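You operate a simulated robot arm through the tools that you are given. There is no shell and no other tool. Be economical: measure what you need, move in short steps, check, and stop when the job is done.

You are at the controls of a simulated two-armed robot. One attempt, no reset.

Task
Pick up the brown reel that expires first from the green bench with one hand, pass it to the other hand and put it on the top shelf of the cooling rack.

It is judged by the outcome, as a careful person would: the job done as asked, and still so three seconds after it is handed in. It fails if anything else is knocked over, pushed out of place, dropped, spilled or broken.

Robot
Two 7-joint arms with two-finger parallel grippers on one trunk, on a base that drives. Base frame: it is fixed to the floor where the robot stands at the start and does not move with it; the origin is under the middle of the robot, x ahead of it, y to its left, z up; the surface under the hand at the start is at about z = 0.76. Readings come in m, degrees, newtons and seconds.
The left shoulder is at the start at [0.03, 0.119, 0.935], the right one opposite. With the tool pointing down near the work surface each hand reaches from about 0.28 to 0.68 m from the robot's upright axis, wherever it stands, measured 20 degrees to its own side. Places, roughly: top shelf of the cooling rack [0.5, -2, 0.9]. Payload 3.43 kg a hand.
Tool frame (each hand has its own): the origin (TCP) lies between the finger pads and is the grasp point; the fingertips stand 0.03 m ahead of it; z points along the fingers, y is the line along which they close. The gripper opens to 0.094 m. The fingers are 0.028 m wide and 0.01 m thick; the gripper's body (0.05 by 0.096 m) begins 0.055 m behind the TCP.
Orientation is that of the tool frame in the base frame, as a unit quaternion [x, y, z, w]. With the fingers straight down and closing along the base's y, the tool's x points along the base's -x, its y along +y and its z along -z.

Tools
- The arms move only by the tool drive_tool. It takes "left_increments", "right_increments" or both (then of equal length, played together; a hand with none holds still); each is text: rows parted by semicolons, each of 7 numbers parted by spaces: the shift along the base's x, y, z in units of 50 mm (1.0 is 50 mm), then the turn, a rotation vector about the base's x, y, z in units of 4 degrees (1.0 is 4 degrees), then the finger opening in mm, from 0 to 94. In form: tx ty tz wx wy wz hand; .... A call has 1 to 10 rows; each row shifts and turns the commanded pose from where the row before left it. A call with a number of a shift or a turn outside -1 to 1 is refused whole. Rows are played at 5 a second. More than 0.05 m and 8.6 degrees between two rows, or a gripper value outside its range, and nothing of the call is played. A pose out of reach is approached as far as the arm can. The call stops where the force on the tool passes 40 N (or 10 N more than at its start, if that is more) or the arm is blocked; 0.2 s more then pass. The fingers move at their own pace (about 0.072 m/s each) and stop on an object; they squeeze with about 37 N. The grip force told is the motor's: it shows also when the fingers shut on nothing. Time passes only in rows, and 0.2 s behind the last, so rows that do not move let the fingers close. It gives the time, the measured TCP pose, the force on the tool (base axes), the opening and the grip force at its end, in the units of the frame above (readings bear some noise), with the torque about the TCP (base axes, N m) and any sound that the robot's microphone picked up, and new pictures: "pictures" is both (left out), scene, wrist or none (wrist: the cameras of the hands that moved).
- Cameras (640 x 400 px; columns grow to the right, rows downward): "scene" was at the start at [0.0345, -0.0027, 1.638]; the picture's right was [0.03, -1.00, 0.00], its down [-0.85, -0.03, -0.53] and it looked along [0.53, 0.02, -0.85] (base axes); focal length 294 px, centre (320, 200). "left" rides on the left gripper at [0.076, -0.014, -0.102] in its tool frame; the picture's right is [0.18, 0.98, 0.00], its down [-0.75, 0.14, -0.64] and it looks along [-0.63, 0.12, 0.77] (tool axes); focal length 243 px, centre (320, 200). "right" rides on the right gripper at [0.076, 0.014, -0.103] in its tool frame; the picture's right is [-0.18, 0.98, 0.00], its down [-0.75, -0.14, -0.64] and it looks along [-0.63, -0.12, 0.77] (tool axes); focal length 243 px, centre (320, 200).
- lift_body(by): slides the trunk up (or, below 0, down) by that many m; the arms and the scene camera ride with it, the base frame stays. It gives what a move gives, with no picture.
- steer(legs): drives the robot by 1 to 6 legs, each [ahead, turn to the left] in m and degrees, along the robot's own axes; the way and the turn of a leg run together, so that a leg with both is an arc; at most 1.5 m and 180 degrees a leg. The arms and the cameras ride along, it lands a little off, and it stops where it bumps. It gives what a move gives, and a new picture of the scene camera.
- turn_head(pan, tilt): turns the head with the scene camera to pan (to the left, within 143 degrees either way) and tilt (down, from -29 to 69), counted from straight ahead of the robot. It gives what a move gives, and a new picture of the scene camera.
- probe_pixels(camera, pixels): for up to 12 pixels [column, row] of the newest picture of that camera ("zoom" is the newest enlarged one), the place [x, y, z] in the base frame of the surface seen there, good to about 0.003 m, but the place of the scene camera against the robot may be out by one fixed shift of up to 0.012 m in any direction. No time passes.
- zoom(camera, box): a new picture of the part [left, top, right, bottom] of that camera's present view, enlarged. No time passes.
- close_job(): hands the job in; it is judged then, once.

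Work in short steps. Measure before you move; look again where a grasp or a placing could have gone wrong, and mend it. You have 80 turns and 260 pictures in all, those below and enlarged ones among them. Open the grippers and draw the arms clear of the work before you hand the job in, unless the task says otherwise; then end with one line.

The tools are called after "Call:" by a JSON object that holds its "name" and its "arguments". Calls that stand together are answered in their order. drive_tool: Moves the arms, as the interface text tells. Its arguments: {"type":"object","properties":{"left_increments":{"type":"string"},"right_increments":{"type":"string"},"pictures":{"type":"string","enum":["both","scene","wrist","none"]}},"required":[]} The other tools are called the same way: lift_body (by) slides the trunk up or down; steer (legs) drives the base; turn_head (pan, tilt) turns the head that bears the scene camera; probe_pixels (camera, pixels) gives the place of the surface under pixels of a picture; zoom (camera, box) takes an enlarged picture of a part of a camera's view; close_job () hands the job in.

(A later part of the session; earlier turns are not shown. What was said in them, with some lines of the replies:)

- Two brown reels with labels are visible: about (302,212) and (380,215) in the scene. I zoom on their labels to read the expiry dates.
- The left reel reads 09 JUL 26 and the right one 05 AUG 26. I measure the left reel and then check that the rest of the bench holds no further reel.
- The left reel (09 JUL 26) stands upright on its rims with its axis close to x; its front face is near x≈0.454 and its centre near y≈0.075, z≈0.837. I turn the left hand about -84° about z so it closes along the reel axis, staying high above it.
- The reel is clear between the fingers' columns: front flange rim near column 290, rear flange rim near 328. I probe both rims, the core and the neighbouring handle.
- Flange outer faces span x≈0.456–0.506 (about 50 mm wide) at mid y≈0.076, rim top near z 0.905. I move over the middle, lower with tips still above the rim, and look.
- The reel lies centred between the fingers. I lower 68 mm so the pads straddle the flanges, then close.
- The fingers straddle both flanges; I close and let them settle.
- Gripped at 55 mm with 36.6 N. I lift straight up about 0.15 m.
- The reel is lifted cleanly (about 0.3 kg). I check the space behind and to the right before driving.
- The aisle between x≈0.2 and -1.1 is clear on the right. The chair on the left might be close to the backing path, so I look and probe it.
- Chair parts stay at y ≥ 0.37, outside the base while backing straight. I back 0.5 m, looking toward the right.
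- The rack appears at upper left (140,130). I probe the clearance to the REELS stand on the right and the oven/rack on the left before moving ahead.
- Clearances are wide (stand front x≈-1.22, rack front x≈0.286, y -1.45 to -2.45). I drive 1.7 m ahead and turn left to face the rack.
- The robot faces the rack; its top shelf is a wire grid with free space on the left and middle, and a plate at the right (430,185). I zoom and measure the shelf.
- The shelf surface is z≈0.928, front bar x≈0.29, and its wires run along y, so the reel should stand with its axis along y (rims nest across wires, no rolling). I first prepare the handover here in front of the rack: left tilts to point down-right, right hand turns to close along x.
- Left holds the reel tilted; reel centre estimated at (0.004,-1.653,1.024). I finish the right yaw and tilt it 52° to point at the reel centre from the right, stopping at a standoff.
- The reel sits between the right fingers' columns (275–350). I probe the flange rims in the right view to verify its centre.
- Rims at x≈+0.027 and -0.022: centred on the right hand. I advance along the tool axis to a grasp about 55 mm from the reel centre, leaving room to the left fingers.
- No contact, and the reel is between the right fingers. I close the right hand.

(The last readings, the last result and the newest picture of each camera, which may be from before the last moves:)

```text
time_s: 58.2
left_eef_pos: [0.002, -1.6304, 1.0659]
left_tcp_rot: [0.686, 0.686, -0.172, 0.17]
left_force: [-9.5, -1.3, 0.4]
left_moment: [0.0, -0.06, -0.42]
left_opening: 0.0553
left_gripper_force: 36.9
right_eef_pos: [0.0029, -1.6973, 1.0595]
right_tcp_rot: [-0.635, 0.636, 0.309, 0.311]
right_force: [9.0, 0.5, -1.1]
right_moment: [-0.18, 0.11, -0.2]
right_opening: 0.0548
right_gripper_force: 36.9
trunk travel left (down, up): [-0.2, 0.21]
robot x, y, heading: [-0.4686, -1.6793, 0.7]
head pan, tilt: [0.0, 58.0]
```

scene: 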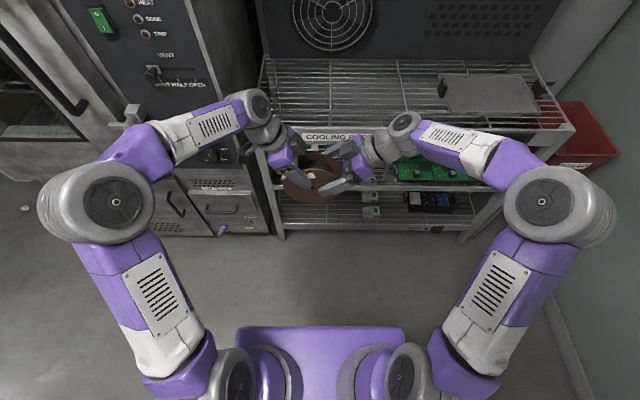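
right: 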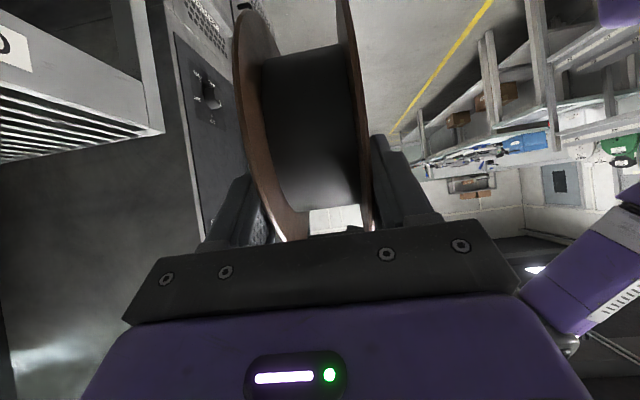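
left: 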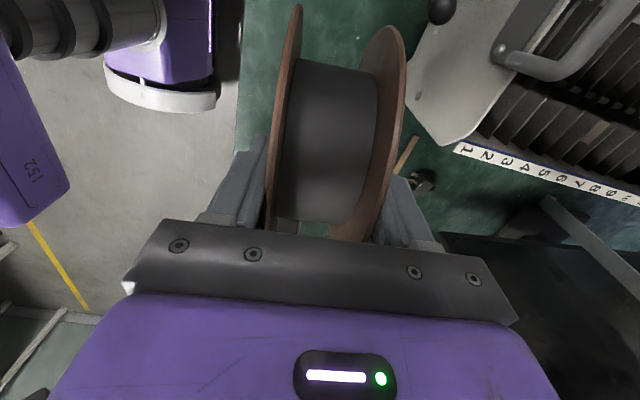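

Both hands hold it (55 mm, 37 N each). I open the left hand and withdraw it along its axis, left and up.

Call:
{"name": "drive_tool", "arguments": {"left_increments": "0 0 0 0 0 0 70;0 0 0 0 0 0 94;0 0 0 0 0 0 94;0 0.2 0.38 0 0 0 94;0 0.2 0.38 0 0 0 94;0 0.25 0.5 0 0 0 94;0 0.3 0.5 0 0 0 94;0 0.3 0.5 0 0 0 94;0 0.5 0.3 0 0 0 94;0 0.5 0 0 0 0 94", "pictures": "both"}}

```text
time_s: 60.4
left_eef_pos: [0.0027, -1.5167, 1.1931]
left_tcp_rot: [0.685, 0.687, -0.172, 0.17]
left_force: [0.9, -0.6, -0.4]
left_moment: [-0.05, 0.01, -0.01]
left_opening: 0.0938
left_gripper_force: 0.1
right_eef_pos: [0.0023, -1.6969, 1.0605]
right_tcp_rot: [0.636, -0.636, -0.309, -0.31]
right_force: [-0.1, 0.4, -0.2]
right_moment: [-0.08, -0.01, 0.02]
right_opening: 0.0552
right_gripper_force: 37.0
trunk travel left (down, up): [-0.2, 0.21]
robot x, y, heading: [-0.472, -1.6751, 0.3]
head pan, tilt: [0.0, 58.0]
```

scene: 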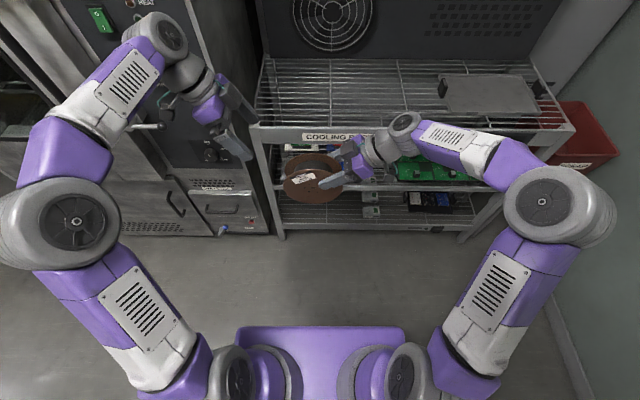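
left: 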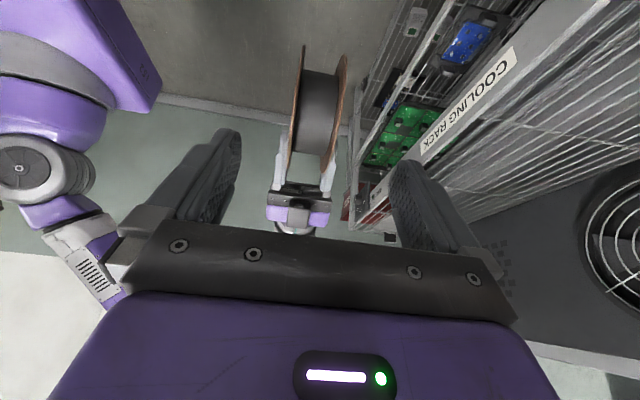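

The right hand alone holds the reel. I now un-tilt the right hand while raising it and moving right, and pull the left hand back from the rack.

Call:
{"name": "drive_tool", "arguments": {"left_increments": "-0.2 0 0 1 0 0 94;-0.3 0 0 1 0 0 94;-0.3 0 0 1 0 0 94;-0.4 0 0 1 0 0 94;-0.4 0 0 1 0 0 94;-0.4 0 0 1 0 0 94;-0.4 0 0 1 0 0 94;-0.4 0 0 0 0 0 94;-0.2 0 0 0 0 0 94;0 0 0 0 0 0 94", "right_increments": "0 -0.2 0.2 -1 0 0 30;0 -0.3 0.2 -1 0 0 30;0 -0.3 0.2 -1 0 0 30;0 -0.4 0.2 -1 0 0 30;0 -0.4 0.2 -1 0 0 30;0 -0.4 0.2 -1 0 0 30;0 -0.4 0.2 -1 0 0 30;0 -0.4 0.2 -1 0 0 30;0 -0.4 0.1 -1 0 0 30;0 -0.4 0.1 -1 0 0 30", "pictures": "scene"}}

Call:
{"name": "drive_tool", "arguments": {"right_increments": "0 0 0 -1 0 0 30;0 0 0 -1 0 0 30;0 0 0 -1 0 0 30;0 0 0 0 0 -1 30;0 0 0 0 0 -1 30;0 0 0 0 0 -1 30;0 0 0 0 0 -1 30;0 0 0 0 0 -1 30;0 0 0 0 0 -1 30;0 0 0 0 0 -1 30", "pictures": "none"}}

Call:
{"name": "drive_tool", "arguments": {"right_increments": "0 0 0 0 0 -1 30;0 0 0 0 0 -1 30;0 0 0 0 0 -1 30;0 0 0 0 0 -1 30;0 0 0 0 0 -1 30;0 0 0 0 0 -1 30;0 0 0 0 0 -1 30;0 0 0 0 0 -1 30;0 0 0 0 0 -1 30;0 0 0 0 0 -1 30", "pictures": "none"}}

Call:
{"name": "drive_tool", "arguments": {"right_increments": "0 0 0 0 0 -1 30;0 0 0 0 0 -1 30;0 0 0 0 0 -1 30;0 0 0 0 0 -1 30;0 0 0 0 0 -1 30;0 0 0 0 0 -0.5 30;0 0 0 0 0 0 30", "pictures": "both"}}

```text
time_s: 62.6
left_eef_pos: [-0.1461, -1.5177, 1.1935]
left_tcp_rot: [0.707, 0.707, 0.0, 0.0]
left_force: [0.5, -0.4, -0.5]
left_moment: [0.04, -0.01, -0.04]
left_opening: 0.094
left_gripper_force: 0.0
right_eef_pos: [0.0018, -1.8779, 1.1488]
right_tcp_rot: [0.704, -0.702, -0.074, -0.073]
right_force: [-0.3, -0.8, -2.1]
right_moment: [-0.01, -0.01, 0.03]
right_opening: 0.0548
right_gripper_force: 36.7
trunk travel left (down, up): [-0.2, 0.21]
robot x, y, heading: [-0.4755, -1.6781, 0.7]
head pan, tilt: [0.0, 58.0]
```

scene: 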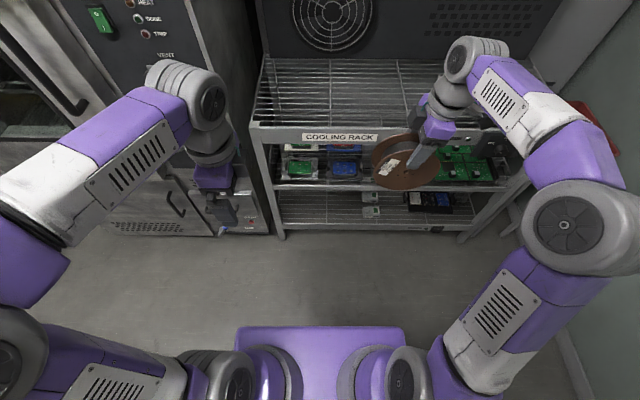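

```text
time_s: 64.8
left_eef_pos: [-0.1458, -1.5178, 1.1937]
left_tcp_rot: [0.707, 0.707, 0.0, -0.001]
left_force: [0.3, -0.2, 0.6]
left_moment: [0.03, 0.03, -0.05]
left_opening: 0.0938
left_gripper_force: 0.0
right_eef_pos: [0.0027, -1.8778, 1.1498]
right_tcp_rot: [-0.514, 0.857, 0.0, 0.001]
right_force: [0.4, -0.1, -1.3]
right_moment: [0.03, 0.03, -0.02]
right_opening: 0.0551
right_gripper_force: 37.0
trunk travel left (down, up): [-0.2, 0.21]
robot x, y, heading: [-0.4748, -1.6795, 0.7]
head pan, tilt: [0.0, 58.0]
```

```text
time_s: 67.0
left_eef_pos: [-0.1465, -1.518, 1.1944]
left_tcp_rot: [0.707, 0.708, 0.0, 0.0]
left_force: [0.2, -0.4, 0.3]
left_moment: [-0.01, 0.02, -0.02]
left_opening: 0.0939
left_gripper_force: 0.2
right_eef_pos: [0.0035, -1.8793, 1.1486]
right_tcp_rot: [-0.19, 0.982, 0.0, 0.0]
right_force: [0.0, 0.4, -2.8]
right_moment: [0.04, 0.0, 0.0]
right_opening: 0.0552
right_gripper_force: 36.9
trunk travel left (down, up): [-0.2, 0.21]
robot x, y, heading: [-0.4756, -1.6753, 0.9]
head pan, tilt: [0.0, 58.0]
```

```text
time_s: 68.6
left_eef_pos: [-0.1464, -1.5168, 1.1939]
left_tcp_rot: [0.707, 0.708, -0.001, 0.001]
left_force: [-0.8, 0.0, -0.3]
left_moment: [0.03, 0.0, 0.0]
left_opening: 0.094
left_gripper_force: 0.1
right_eef_pos: [0.0019, -1.8789, 1.1492]
right_tcp_rot: [0.0, 1.0, 0.0, 0.0]
right_force: [0.5, 0.1, -2.1]
right_moment: [-0.01, 0.0, -0.01]
right_opening: 0.055
right_gripper_force: 37.2
trunk travel left (down, up): [-0.2, 0.21]
robot x, y, heading: [-0.4734, -1.6817, 0.9]
head pan, tilt: [0.0, 58.0]
```

scene: 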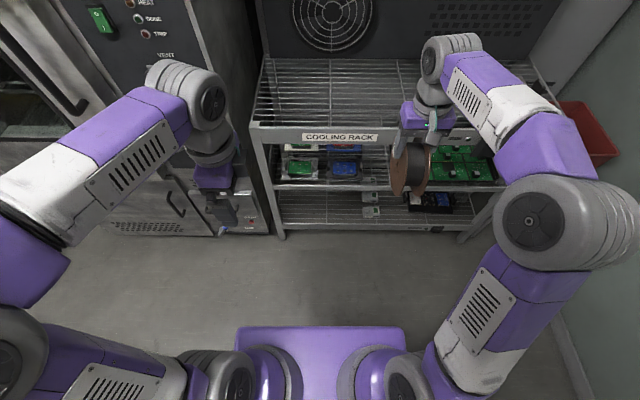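
right: 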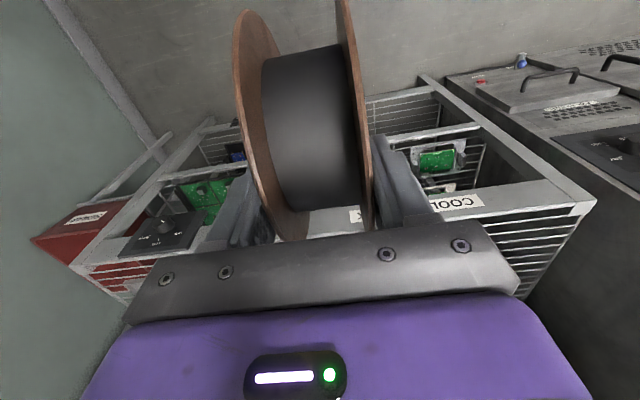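

The reel hangs with its axis along y. Before driving forward I move the left hand toward the robot's middle, away from the oven, and probe the oven front.

Call:
{"name": "drive_tool", "arguments": {"left_increments": "0 -0.6 0 0 0 0 94;0 -0.7 0 0 0 0 94;0 -0.7 0 0 0 0 94;0 0 0 0 0 0 94", "pictures": "scene"}}

Call:
{"name": "probe_pixels", "arguments": {"camera": "scene", "pixels": [[103, 20], [135, 30], [70, 110], [260, 140], [215, 20], [235, 80], [240, 215], [30, 160], [180, 75], [210, 100], [150, 95], [300, 132]]}}

```text
time_s: 69.6
left_eef_pos: [-0.1474, -1.6174, 1.1924]
left_tcp_rot: [0.706, 0.708, 0.0, 0.0]
left_force: [-0.3, -0.3, 0.9]
left_moment: [-0.02, 0.0, 0.0]
left_opening: 0.094
left_gripper_force: 0.1
right_eef_pos: [0.0016, -1.8772, 1.1499]
right_tcp_rot: [-0.001, 1.0, 0.001, 0.001]
right_force: [-0.3, 0.1, -3.0]
right_moment: [-0.03, -0.02, -0.01]
right_opening: 0.0551
right_gripper_force: 36.7
trunk travel left (down, up): [-0.2, 0.21]
robot x, y, heading: [-0.4761, -1.6743, 0.8]
head pan, tilt: [0.0, 58.0]
```

scene: 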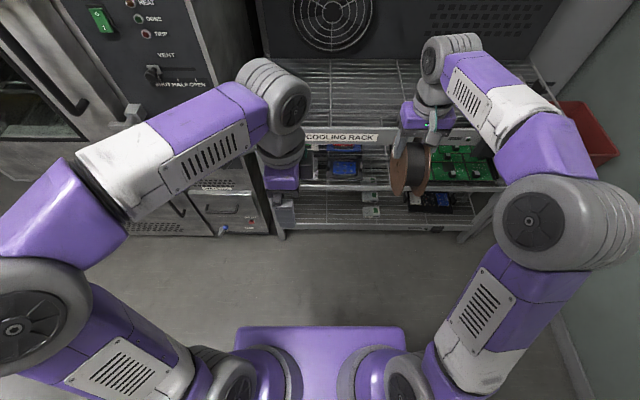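

```text
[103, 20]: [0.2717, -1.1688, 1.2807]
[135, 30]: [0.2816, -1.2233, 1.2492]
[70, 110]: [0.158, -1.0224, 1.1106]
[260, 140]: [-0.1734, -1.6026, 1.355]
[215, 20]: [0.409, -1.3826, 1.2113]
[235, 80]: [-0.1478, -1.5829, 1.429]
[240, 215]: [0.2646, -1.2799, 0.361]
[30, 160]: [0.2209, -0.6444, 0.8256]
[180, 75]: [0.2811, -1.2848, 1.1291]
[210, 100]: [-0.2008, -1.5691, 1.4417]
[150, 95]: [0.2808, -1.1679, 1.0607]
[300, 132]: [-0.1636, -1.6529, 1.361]
```

Oven front is at x≈0.28 with handles to ≈0.16; the left arm's front is about x -0.15, so driving 0.28 m is safe. Reel bottom is at z≈1.02, above the shelf.

Call:
{"name": "steer", "arguments": {"legs": [[0.28, -0.5]]}}

```text
time_s: 71.6
left_eef_pos: [0.1293, -1.6171, 1.1923]
left_tcp_rot: [0.709, 0.706, 0.0, 0.0]
left_force: [0.6, 0.2, 0.0]
left_moment: [0.0, 0.01, -0.01]
left_opening: 0.0941
left_gripper_force: 0.0
right_eef_pos: [0.2769, -1.8795, 1.1486]
right_tcp_rot: [0.002, 1.0, 0.0, 0.0]
right_force: [0.1, 0.2, -1.1]
right_moment: [0.02, 0.0, -0.01]
right_opening: 0.0548
right_gripper_force: 36.9
trunk travel left (down, up): [-0.2, 0.21]
robot x, y, heading: [-0.2025, -1.6738, 0.1]
head pan, tilt: [0.0, 58.0]
```

scene: 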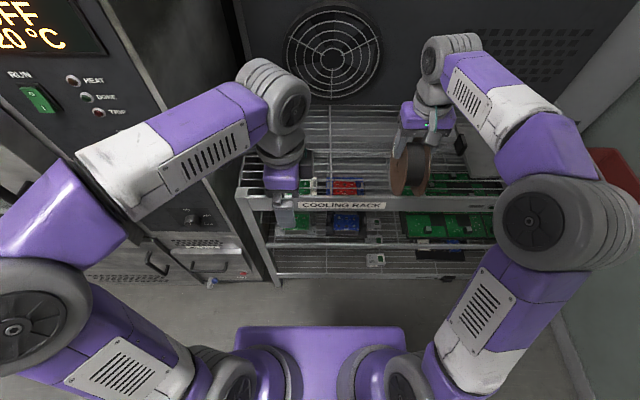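

Now I zoom on the shelf and probe the wires to choose the placing spot, around x≈0.43, y≈-1.85.

Call:
{"name": "zoom", "arguments": {"camera": "scene", "box": [270, 90, 510, 240]}}

Call:
{"name": "zoom", "arguments": {"camera": "right", "box": [0, 0, 640, 400]}}

```text
2.67 times, centred on (390, 165) of scene
```

zoom: 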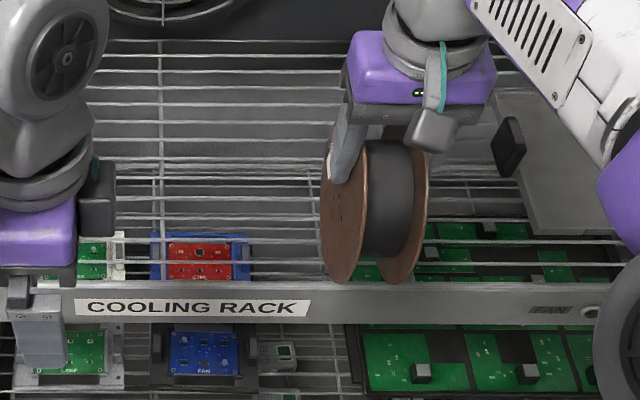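

```text
1.00 times, centred on (320, 200) of right (not enlarged: the box is as wide or as high as the picture)
```

zoom: 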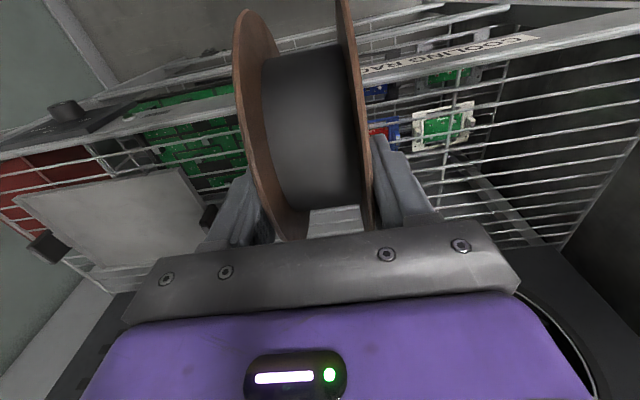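

I probe some wires and the plate's near handle in the right and scene views.

Call:
{"name": "zoom", "arguments": {"camera": "scene", "box": [330, 95, 400, 175]}}

Call:
{"name": "probe_pixels", "arguments": {"camera": "scene", "pixels": [[460, 145], [458, 135], [330, 130], [331, 150], [330, 170], [380, 202], [443, 205]]}}

Call:
{"name": "probe_pixels", "arguments": {"camera": "right", "pixels": [[208, 215], [190, 175], [260, 40], [240, 60], [500, 110], [450, 70], [235, 80], [345, 40], [600, 35]]}}

```text
5.00 times, centred on (365, 135) of scene
```

zoom: 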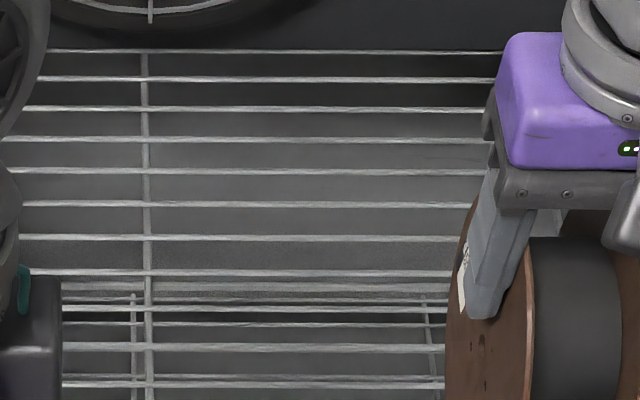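

```text
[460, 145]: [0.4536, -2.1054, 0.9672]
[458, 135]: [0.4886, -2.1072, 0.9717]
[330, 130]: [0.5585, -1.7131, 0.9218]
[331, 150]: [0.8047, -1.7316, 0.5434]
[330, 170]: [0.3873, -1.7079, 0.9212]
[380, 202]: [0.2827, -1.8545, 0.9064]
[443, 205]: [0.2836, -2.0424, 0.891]
```

```text
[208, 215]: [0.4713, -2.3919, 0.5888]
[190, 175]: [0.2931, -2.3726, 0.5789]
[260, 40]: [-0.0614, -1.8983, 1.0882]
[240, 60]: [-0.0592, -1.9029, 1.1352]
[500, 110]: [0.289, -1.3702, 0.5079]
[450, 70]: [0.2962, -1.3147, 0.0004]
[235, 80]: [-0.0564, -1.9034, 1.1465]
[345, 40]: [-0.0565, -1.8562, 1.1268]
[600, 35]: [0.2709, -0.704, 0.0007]
```

Call:
{"name": "probe_pixels", "arguments": {"camera": "zoom", "pixels": [[300, 51], [300, 80], [300, 110], [300, 141], [300, 172], [300, 205], [300, 239], [300, 274], [300, 310], [300, 347], [300, 384], [149, 300]]}}

```text
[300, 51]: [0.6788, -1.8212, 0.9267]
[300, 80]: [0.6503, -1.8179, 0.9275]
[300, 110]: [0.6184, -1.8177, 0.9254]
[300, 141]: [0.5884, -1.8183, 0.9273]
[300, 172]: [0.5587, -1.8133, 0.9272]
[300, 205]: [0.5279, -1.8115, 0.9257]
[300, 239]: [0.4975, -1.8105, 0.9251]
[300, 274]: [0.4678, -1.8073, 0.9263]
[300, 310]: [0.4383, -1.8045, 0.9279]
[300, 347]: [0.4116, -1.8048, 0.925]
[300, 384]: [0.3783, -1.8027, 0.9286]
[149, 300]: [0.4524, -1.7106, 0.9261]
```

Wires along y are 30 mm apart (…0.412, 0.438, 0.468…), z≈0.927; the plate handle is at y≈-2.10. I carry the reel to x≈0.425, y≈-1.88 and lower to about 20 mm above the shelf.

Call:
{"name": "drive_tool", "arguments": {"right_increments": "0.6 0 0 0 0 0 30;0.7 0 0 0 0 0 30;0.8 0 0 0 0 0 30;0.86 0 0 0 0 0 30;0 0 -0.5 0 0 0 30;0 0 -0.5 0 0 0 30;0 0 -0.5 0 0 0 30;0 0 0 0 0 0 30", "pictures": "both"}}

```text
time_s: 73.4
left_eef_pos: [0.1281, -1.6165, 1.1929]
left_tcp_rot: [0.709, 0.705, 0.0, 0.0]
left_force: [-0.6, -0.9, 0.3]
left_moment: [0.0, 0.01, 0.0]
left_opening: 0.0938
left_gripper_force: 0.0
right_eef_pos: [0.3933, -1.8792, 1.072]
right_tcp_rot: [0.003, 1.0, 0.0, 0.0]
right_force: [-0.2, -0.5, -2.5]
right_moment: [-0.03, 0.01, 0.01]
right_opening: 0.0552
right_gripper_force: 36.8
right hand out of reach, approached as far as the arm can: row 4
trunk travel left (down, up): [-0.2, 0.21]
robot x, y, heading: [-0.1985, -1.6735, 0.3]
head pan, tilt: [0.0, 58.0]
```

scene: 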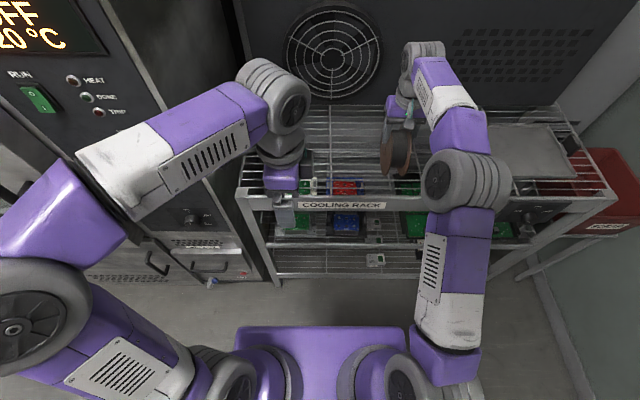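
right: 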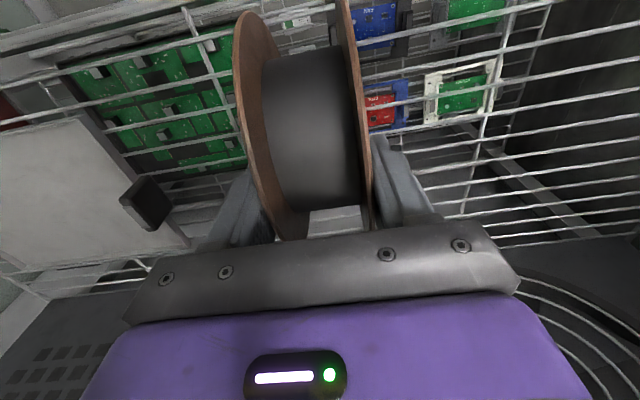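

Reach limited the hand to x≈0.393, which happens to be mid-gap between the wires at 0.378 and 0.412, with the reel well inside the shelf. I verify wire positions and height with the right wrist camera.

Call:
{"name": "zoom", "arguments": {"camera": "right", "box": [365, 20, 525, 220]}}

```text
2.00 times, centred on (445, 120) of right
```

zoom: 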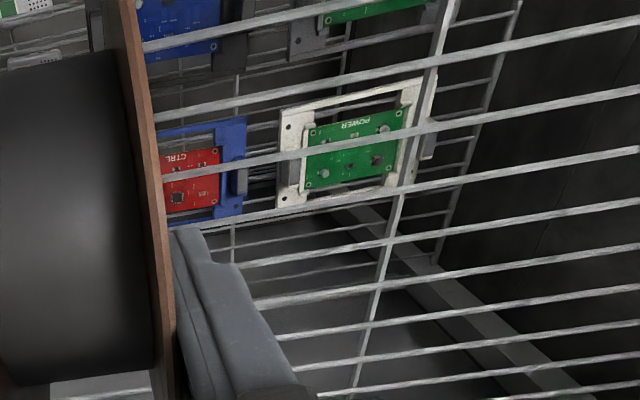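

Call:
{"name": "probe_pixels", "arguments": {"camera": "zoom", "pixels": [[540, 37], [540, 109], [540, 168], [540, 221], [300, 90], [300, 154], [300, 207], [300, 253], [300, 296], [300, 335]]}}

```text
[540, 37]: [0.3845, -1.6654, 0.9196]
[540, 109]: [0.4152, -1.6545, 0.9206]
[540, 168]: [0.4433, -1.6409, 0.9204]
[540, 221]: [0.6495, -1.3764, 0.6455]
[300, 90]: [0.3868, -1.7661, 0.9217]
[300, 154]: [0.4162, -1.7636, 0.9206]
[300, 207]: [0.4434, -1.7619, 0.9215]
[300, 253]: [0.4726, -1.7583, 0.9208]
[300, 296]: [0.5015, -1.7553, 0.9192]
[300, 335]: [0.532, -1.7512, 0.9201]
```

Wrist view gives wires at 0.386 and 0.416, top z≈0.920, so the notch is at x≈0.401 and the expected resting TCP z≈1.046. I nudge +7 mm in x and lower to z≈1.052.

Call:
{"name": "drive_tool", "arguments": {"right_increments": "0.07 0 -0.1 0 0 0 30;0.07 0 -0.1 0 0 0 30;0 0 -0.1 0 0 0 30;0 0 -0.1 0 0 0 30;0 0 0 0 0 0 30", "pictures": "wrist"}}

```text
time_s: 74.6
left_eef_pos: [0.128, -1.617, 1.1928]
left_tcp_rot: [0.709, 0.705, 0.001, 0.001]
left_force: [-0.1, -1.4, -0.9]
left_moment: [0.01, 0.0, 0.02]
left_opening: 0.0939
left_gripper_force: 0.1
right_eef_pos: [0.3999, -1.8788, 1.0511]
right_tcp_rot: [0.002, 1.0, 0.0, 0.0]
right_force: [0.1, 0.9, -1.7]
right_moment: [0.03, 0.01, -0.01]
right_opening: 0.055
right_gripper_force: 37.0
trunk travel left (down, up): [-0.2, 0.21]
robot x, y, heading: [-0.1994, -1.6748, 0.2]
head pan, tilt: [0.0, 58.0]
```

right: 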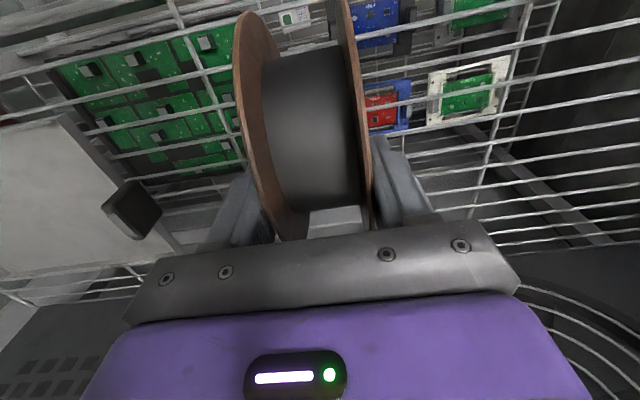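

No contact yet (force -1.7 N, just the reel's weight). I lower in 1.5 mm steps and watch for the contact.

Call:
{"name": "drive_tool", "arguments": {"right_increments": "0 0 -0.03 0 0 0 30;0 0 -0.03 0 0 0 30;0 0 0 0 0 0 30", "pictures": "none"}}

Call:
{"name": "drive_tool", "arguments": {"right_increments": "0 0 -0.03 0 0 0 30;0 0 0 0 0 0 30;0 0 0 0 0 0 30", "pictures": "none"}}

```text
time_s: 75.4
left_eef_pos: [0.1277, -1.6164, 1.1924]
left_tcp_rot: [0.709, 0.705, 0.001, 0.001]
left_force: [0.7, 0.3, 0.1]
left_moment: [0.01, 0.0, -0.01]
left_opening: 0.094
left_gripper_force: 0.1
right_eef_pos: [0.4001, -1.8785, 1.0512]
right_tcp_rot: [0.002, 1.0, 0.0, 0.001]
right_force: [-1.0, -1.9, 11.0]
right_moment: [-0.05, 0.06, -0.01]
right_opening: 0.055
right_gripper_force: 37.2
trunk travel left (down, up): [-0.2, 0.21]
robot x, y, heading: [-0.2021, -1.6731, 0.5]
head pan, tilt: [0.0, 58.0]
```

```text
time_s: 76.2
left_eef_pos: [0.1254, -1.6159, 1.1929]
left_tcp_rot: [0.709, 0.706, 0.001, 0.0]
left_force: [-0.6, -0.3, -0.2]
left_moment: [-0.02, 0.01, 0.02]
left_opening: 0.0938
left_gripper_force: 0.0
right_eef_pos: [0.399, -1.8778, 1.0511]
right_tcp_rot: [0.002, 1.0, 0.0, 0.004]
right_force: [0.9, -5.1, 29.8]
right_moment: [-0.15, -0.25, -0.05]
right_opening: 0.0551
right_gripper_force: 36.2
trunk travel left (down, up): [-0.2, 0.21]
robot x, y, heading: [-0.2001, -1.677, 0.2]
head pan, tilt: [0.0, 58.0]
```

Contact at z≈1.051, now 30 N. I ease up ~3.5 mm to a light touch and look.

Call:
{"name": "drive_tool", "arguments": {"right_increments": "0 0 0.07 0 0 0 30;0 0 0 0 0 0 30", "pictures": "both"}}

Call:
{"name": "zoom", "arguments": {"camera": "scene", "box": [350, 90, 470, 220]}}

```text
time_s: 76.8
left_eef_pos: [0.1269, -1.6166, 1.1925]
left_tcp_rot: [0.709, 0.705, 0.001, 0.0]
left_force: [0.8, -0.5, 0.6]
left_moment: [-0.03, -0.01, 0.0]
left_opening: 0.0942
left_gripper_force: 0.1
right_eef_pos: [0.3991, -1.8774, 1.0499]
right_tcp_rot: [0.003, 1.0, 0.0, 0.001]
right_force: [5.0, -5.9, 17.6]
right_moment: [-0.18, -0.75, -0.15]
right_opening: 0.0549
right_gripper_force: 37.3
trunk travel left (down, up): [-0.2, 0.21]
robot x, y, heading: [-0.2004, -1.6781, 0.3]
head pan, tilt: [0.0, 58.0]
```

scene: 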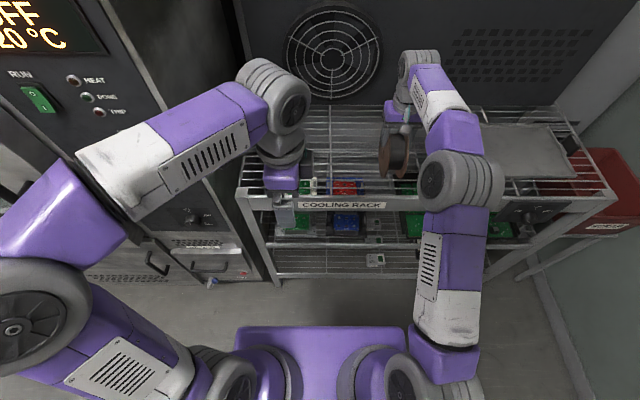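
right: 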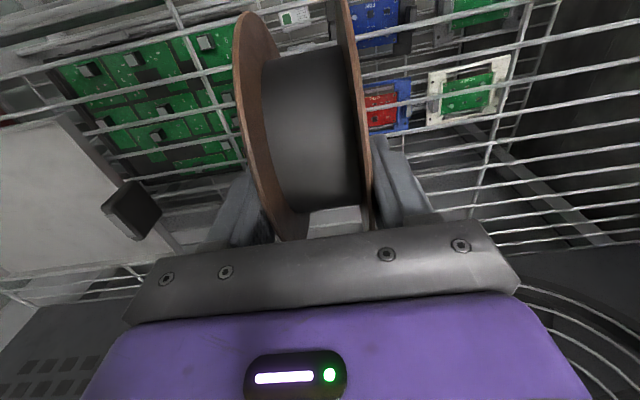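

```text
3.08 times, centred on (410, 155) of scene
```

zoom: 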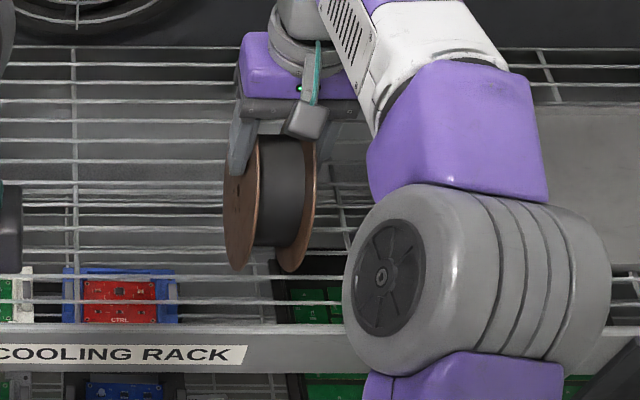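

Standing on the wires, upright. I ease up slightly more to relieve the remaining 17 N, then check.

Call:
{"name": "drive_tool", "arguments": {"right_increments": "0 0 0.03 0 0 0 30;0 0 0 0 0 0 30", "pictures": "none"}}

```text
time_s: 77.4
left_eef_pos: [0.1271, -1.6173, 1.1929]
left_tcp_rot: [0.709, 0.705, 0.0, 0.0]
left_force: [-0.7, 0.5, 0.1]
left_moment: [-0.01, -0.01, 0.02]
left_opening: 0.0942
left_gripper_force: 0.1
right_eef_pos: [0.3988, -1.8765, 1.0515]
right_tcp_rot: [0.002, 1.0, 0.0, -0.002]
right_force: [2.6, -1.4, 5.5]
right_moment: [0.01, -0.29, -0.05]
right_opening: 0.055
right_gripper_force: 36.6
trunk travel left (down, up): [-0.2, 0.21]
robot x, y, heading: [-0.2022, -1.6756, 0.2]
head pan, tilt: [0.0, 58.0]
```

Light contact of 5.5 N. I open the fingers gradually and look before withdrawing.

Call:
{"name": "drive_tool", "arguments": {"right_increments": "0 0 0 0 0 0 56;0 0 0 0 0 0 60;0 0 0 0 0 0 66;0 0 0 0 0 0 80;0 0 0 0 0 0 94;0 0 0 0 0 0 94", "pictures": "both"}}

```text
time_s: 78.8
left_eef_pos: [0.1279, -1.6179, 1.1923]
left_tcp_rot: [0.709, 0.705, 0.0, 0.0]
left_force: [-0.9, -0.7, 0.3]
left_moment: [-0.01, -0.02, 0.01]
left_opening: 0.0939
left_gripper_force: 0.0
right_eef_pos: [0.4, -1.8768, 1.0515]
right_tcp_rot: [0.003, 1.0, 0.0, 0.0]
right_force: [0.2, 0.4, 0.4]
right_moment: [0.03, 0.02, 0.04]
right_opening: 0.0938
right_gripper_force: 0.1
trunk travel left (down, up): [-0.2, 0.21]
robot x, y, heading: [-0.2001, -1.6742, 0.3]
head pan, tilt: [0.0, 58.0]
```

scene: 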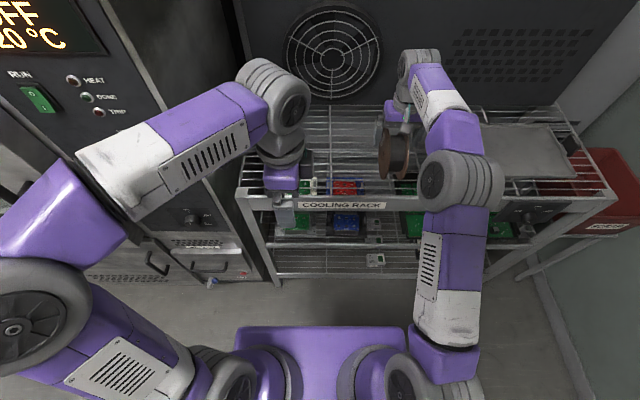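
right: 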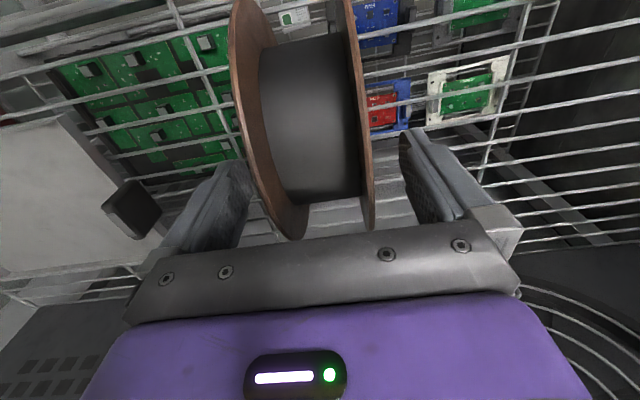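

The reel stands free between the open fingers. I raise the hand straight up until clear.

Call:
{"name": "drive_tool", "arguments": {"right_increments": "0 0 0.3 0 0 0 94;0 0 0.4 0 0 0 94;0 0 0.5 0 0 0 94;-0.1 0 0.6 0 0 0 94;-0.2 0 0.6 0 0 0 94;-0.6 0 0 0 0 0 94;-0.8 0 0 0 0 0 94;-0.8 0 0 0 0 0 94", "pictures": "both"}}

```text
time_s: 80.6
left_eef_pos: [0.1279, -1.6176, 1.1937]
left_tcp_rot: [0.709, 0.706, 0.001, 0.001]
left_force: [-0.8, 0.2, -0.1]
left_moment: [0.01, -0.03, -0.01]
left_opening: 0.0939
left_gripper_force: 0.1
right_eef_pos: [0.2692, -1.8781, 1.1719]
right_tcp_rot: [0.002, 1.0, 0.0, 0.002]
right_force: [-0.3, 0.6, -0.1]
right_moment: [0.03, -0.02, 0.02]
right_opening: 0.0941
right_gripper_force: 0.1
right hand out of reach, approached as far as the arm can: row 5
trunk travel left (down, up): [-0.2, 0.21]
robot x, y, heading: [-0.203, -1.6734, 0.1]
head pan, tilt: [0.0, 58.0]
```

scene: 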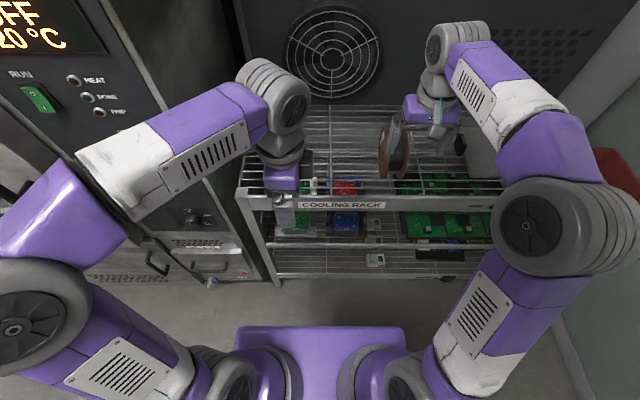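
right: 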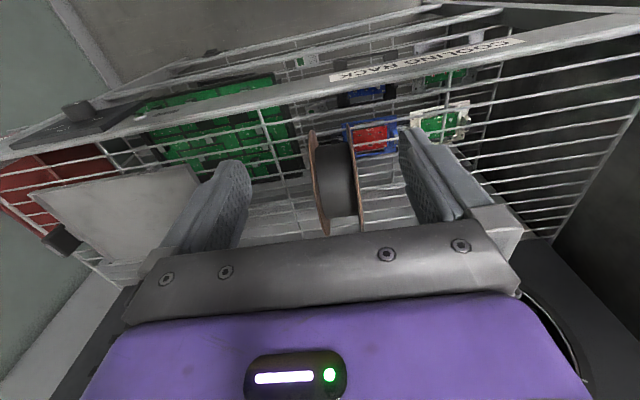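

The reel stands upright on the top shelf, undisturbed. I back away 0.28 m and check once more.

Call:
{"name": "steer", "arguments": {"legs": [[-0.28, 0]]}}

Call:
{"name": "zoom", "arguments": {"camera": "scene", "box": [300, 60, 500, 200]}}

```text
time_s: 82.5
left_eef_pos: [-0.1536, -1.6195, 1.1934]
left_tcp_rot: [0.71, 0.704, 0.0, 0.0]
left_force: [-0.2, 0.0, 0.2]
left_moment: [0.01, -0.06, 0.0]
left_opening: 0.0939
left_gripper_force: 0.1
right_eef_pos: [-0.0138, -1.8801, 1.1706]
right_tcp_rot: [0.004, 1.0, -0.001, 0.0]
right_force: [-0.3, 0.3, -0.3]
right_moment: [-0.01, 0.01, 0.03]
right_opening: 0.0939
right_gripper_force: 0.1
trunk travel left (down, up): [-0.2, 0.21]
robot x, y, heading: [-0.4829, -1.6768, 0.1]
head pan, tilt: [0.0, 58.0]
```

scene: 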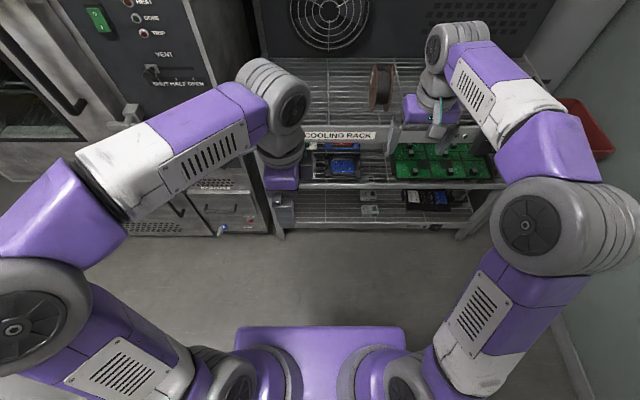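

```text
2.86 times, centred on (400, 130) of scene
```

zoom: 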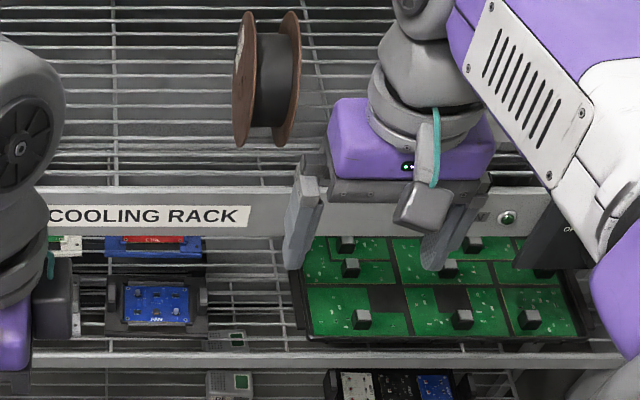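

The reel stands steady on the top shelf, both grippers are open and the arms are clear, so I hand in.

Call:
{"name": "close_job", "arguments": {}}

```text
The job is handed in.
```

The brown reel dated 09 JUL 26 (the other one is dated 05 AUG 26) was picked up with the left hand, passed to the right, and is now standing steady on the top shelf of the cooling rack.
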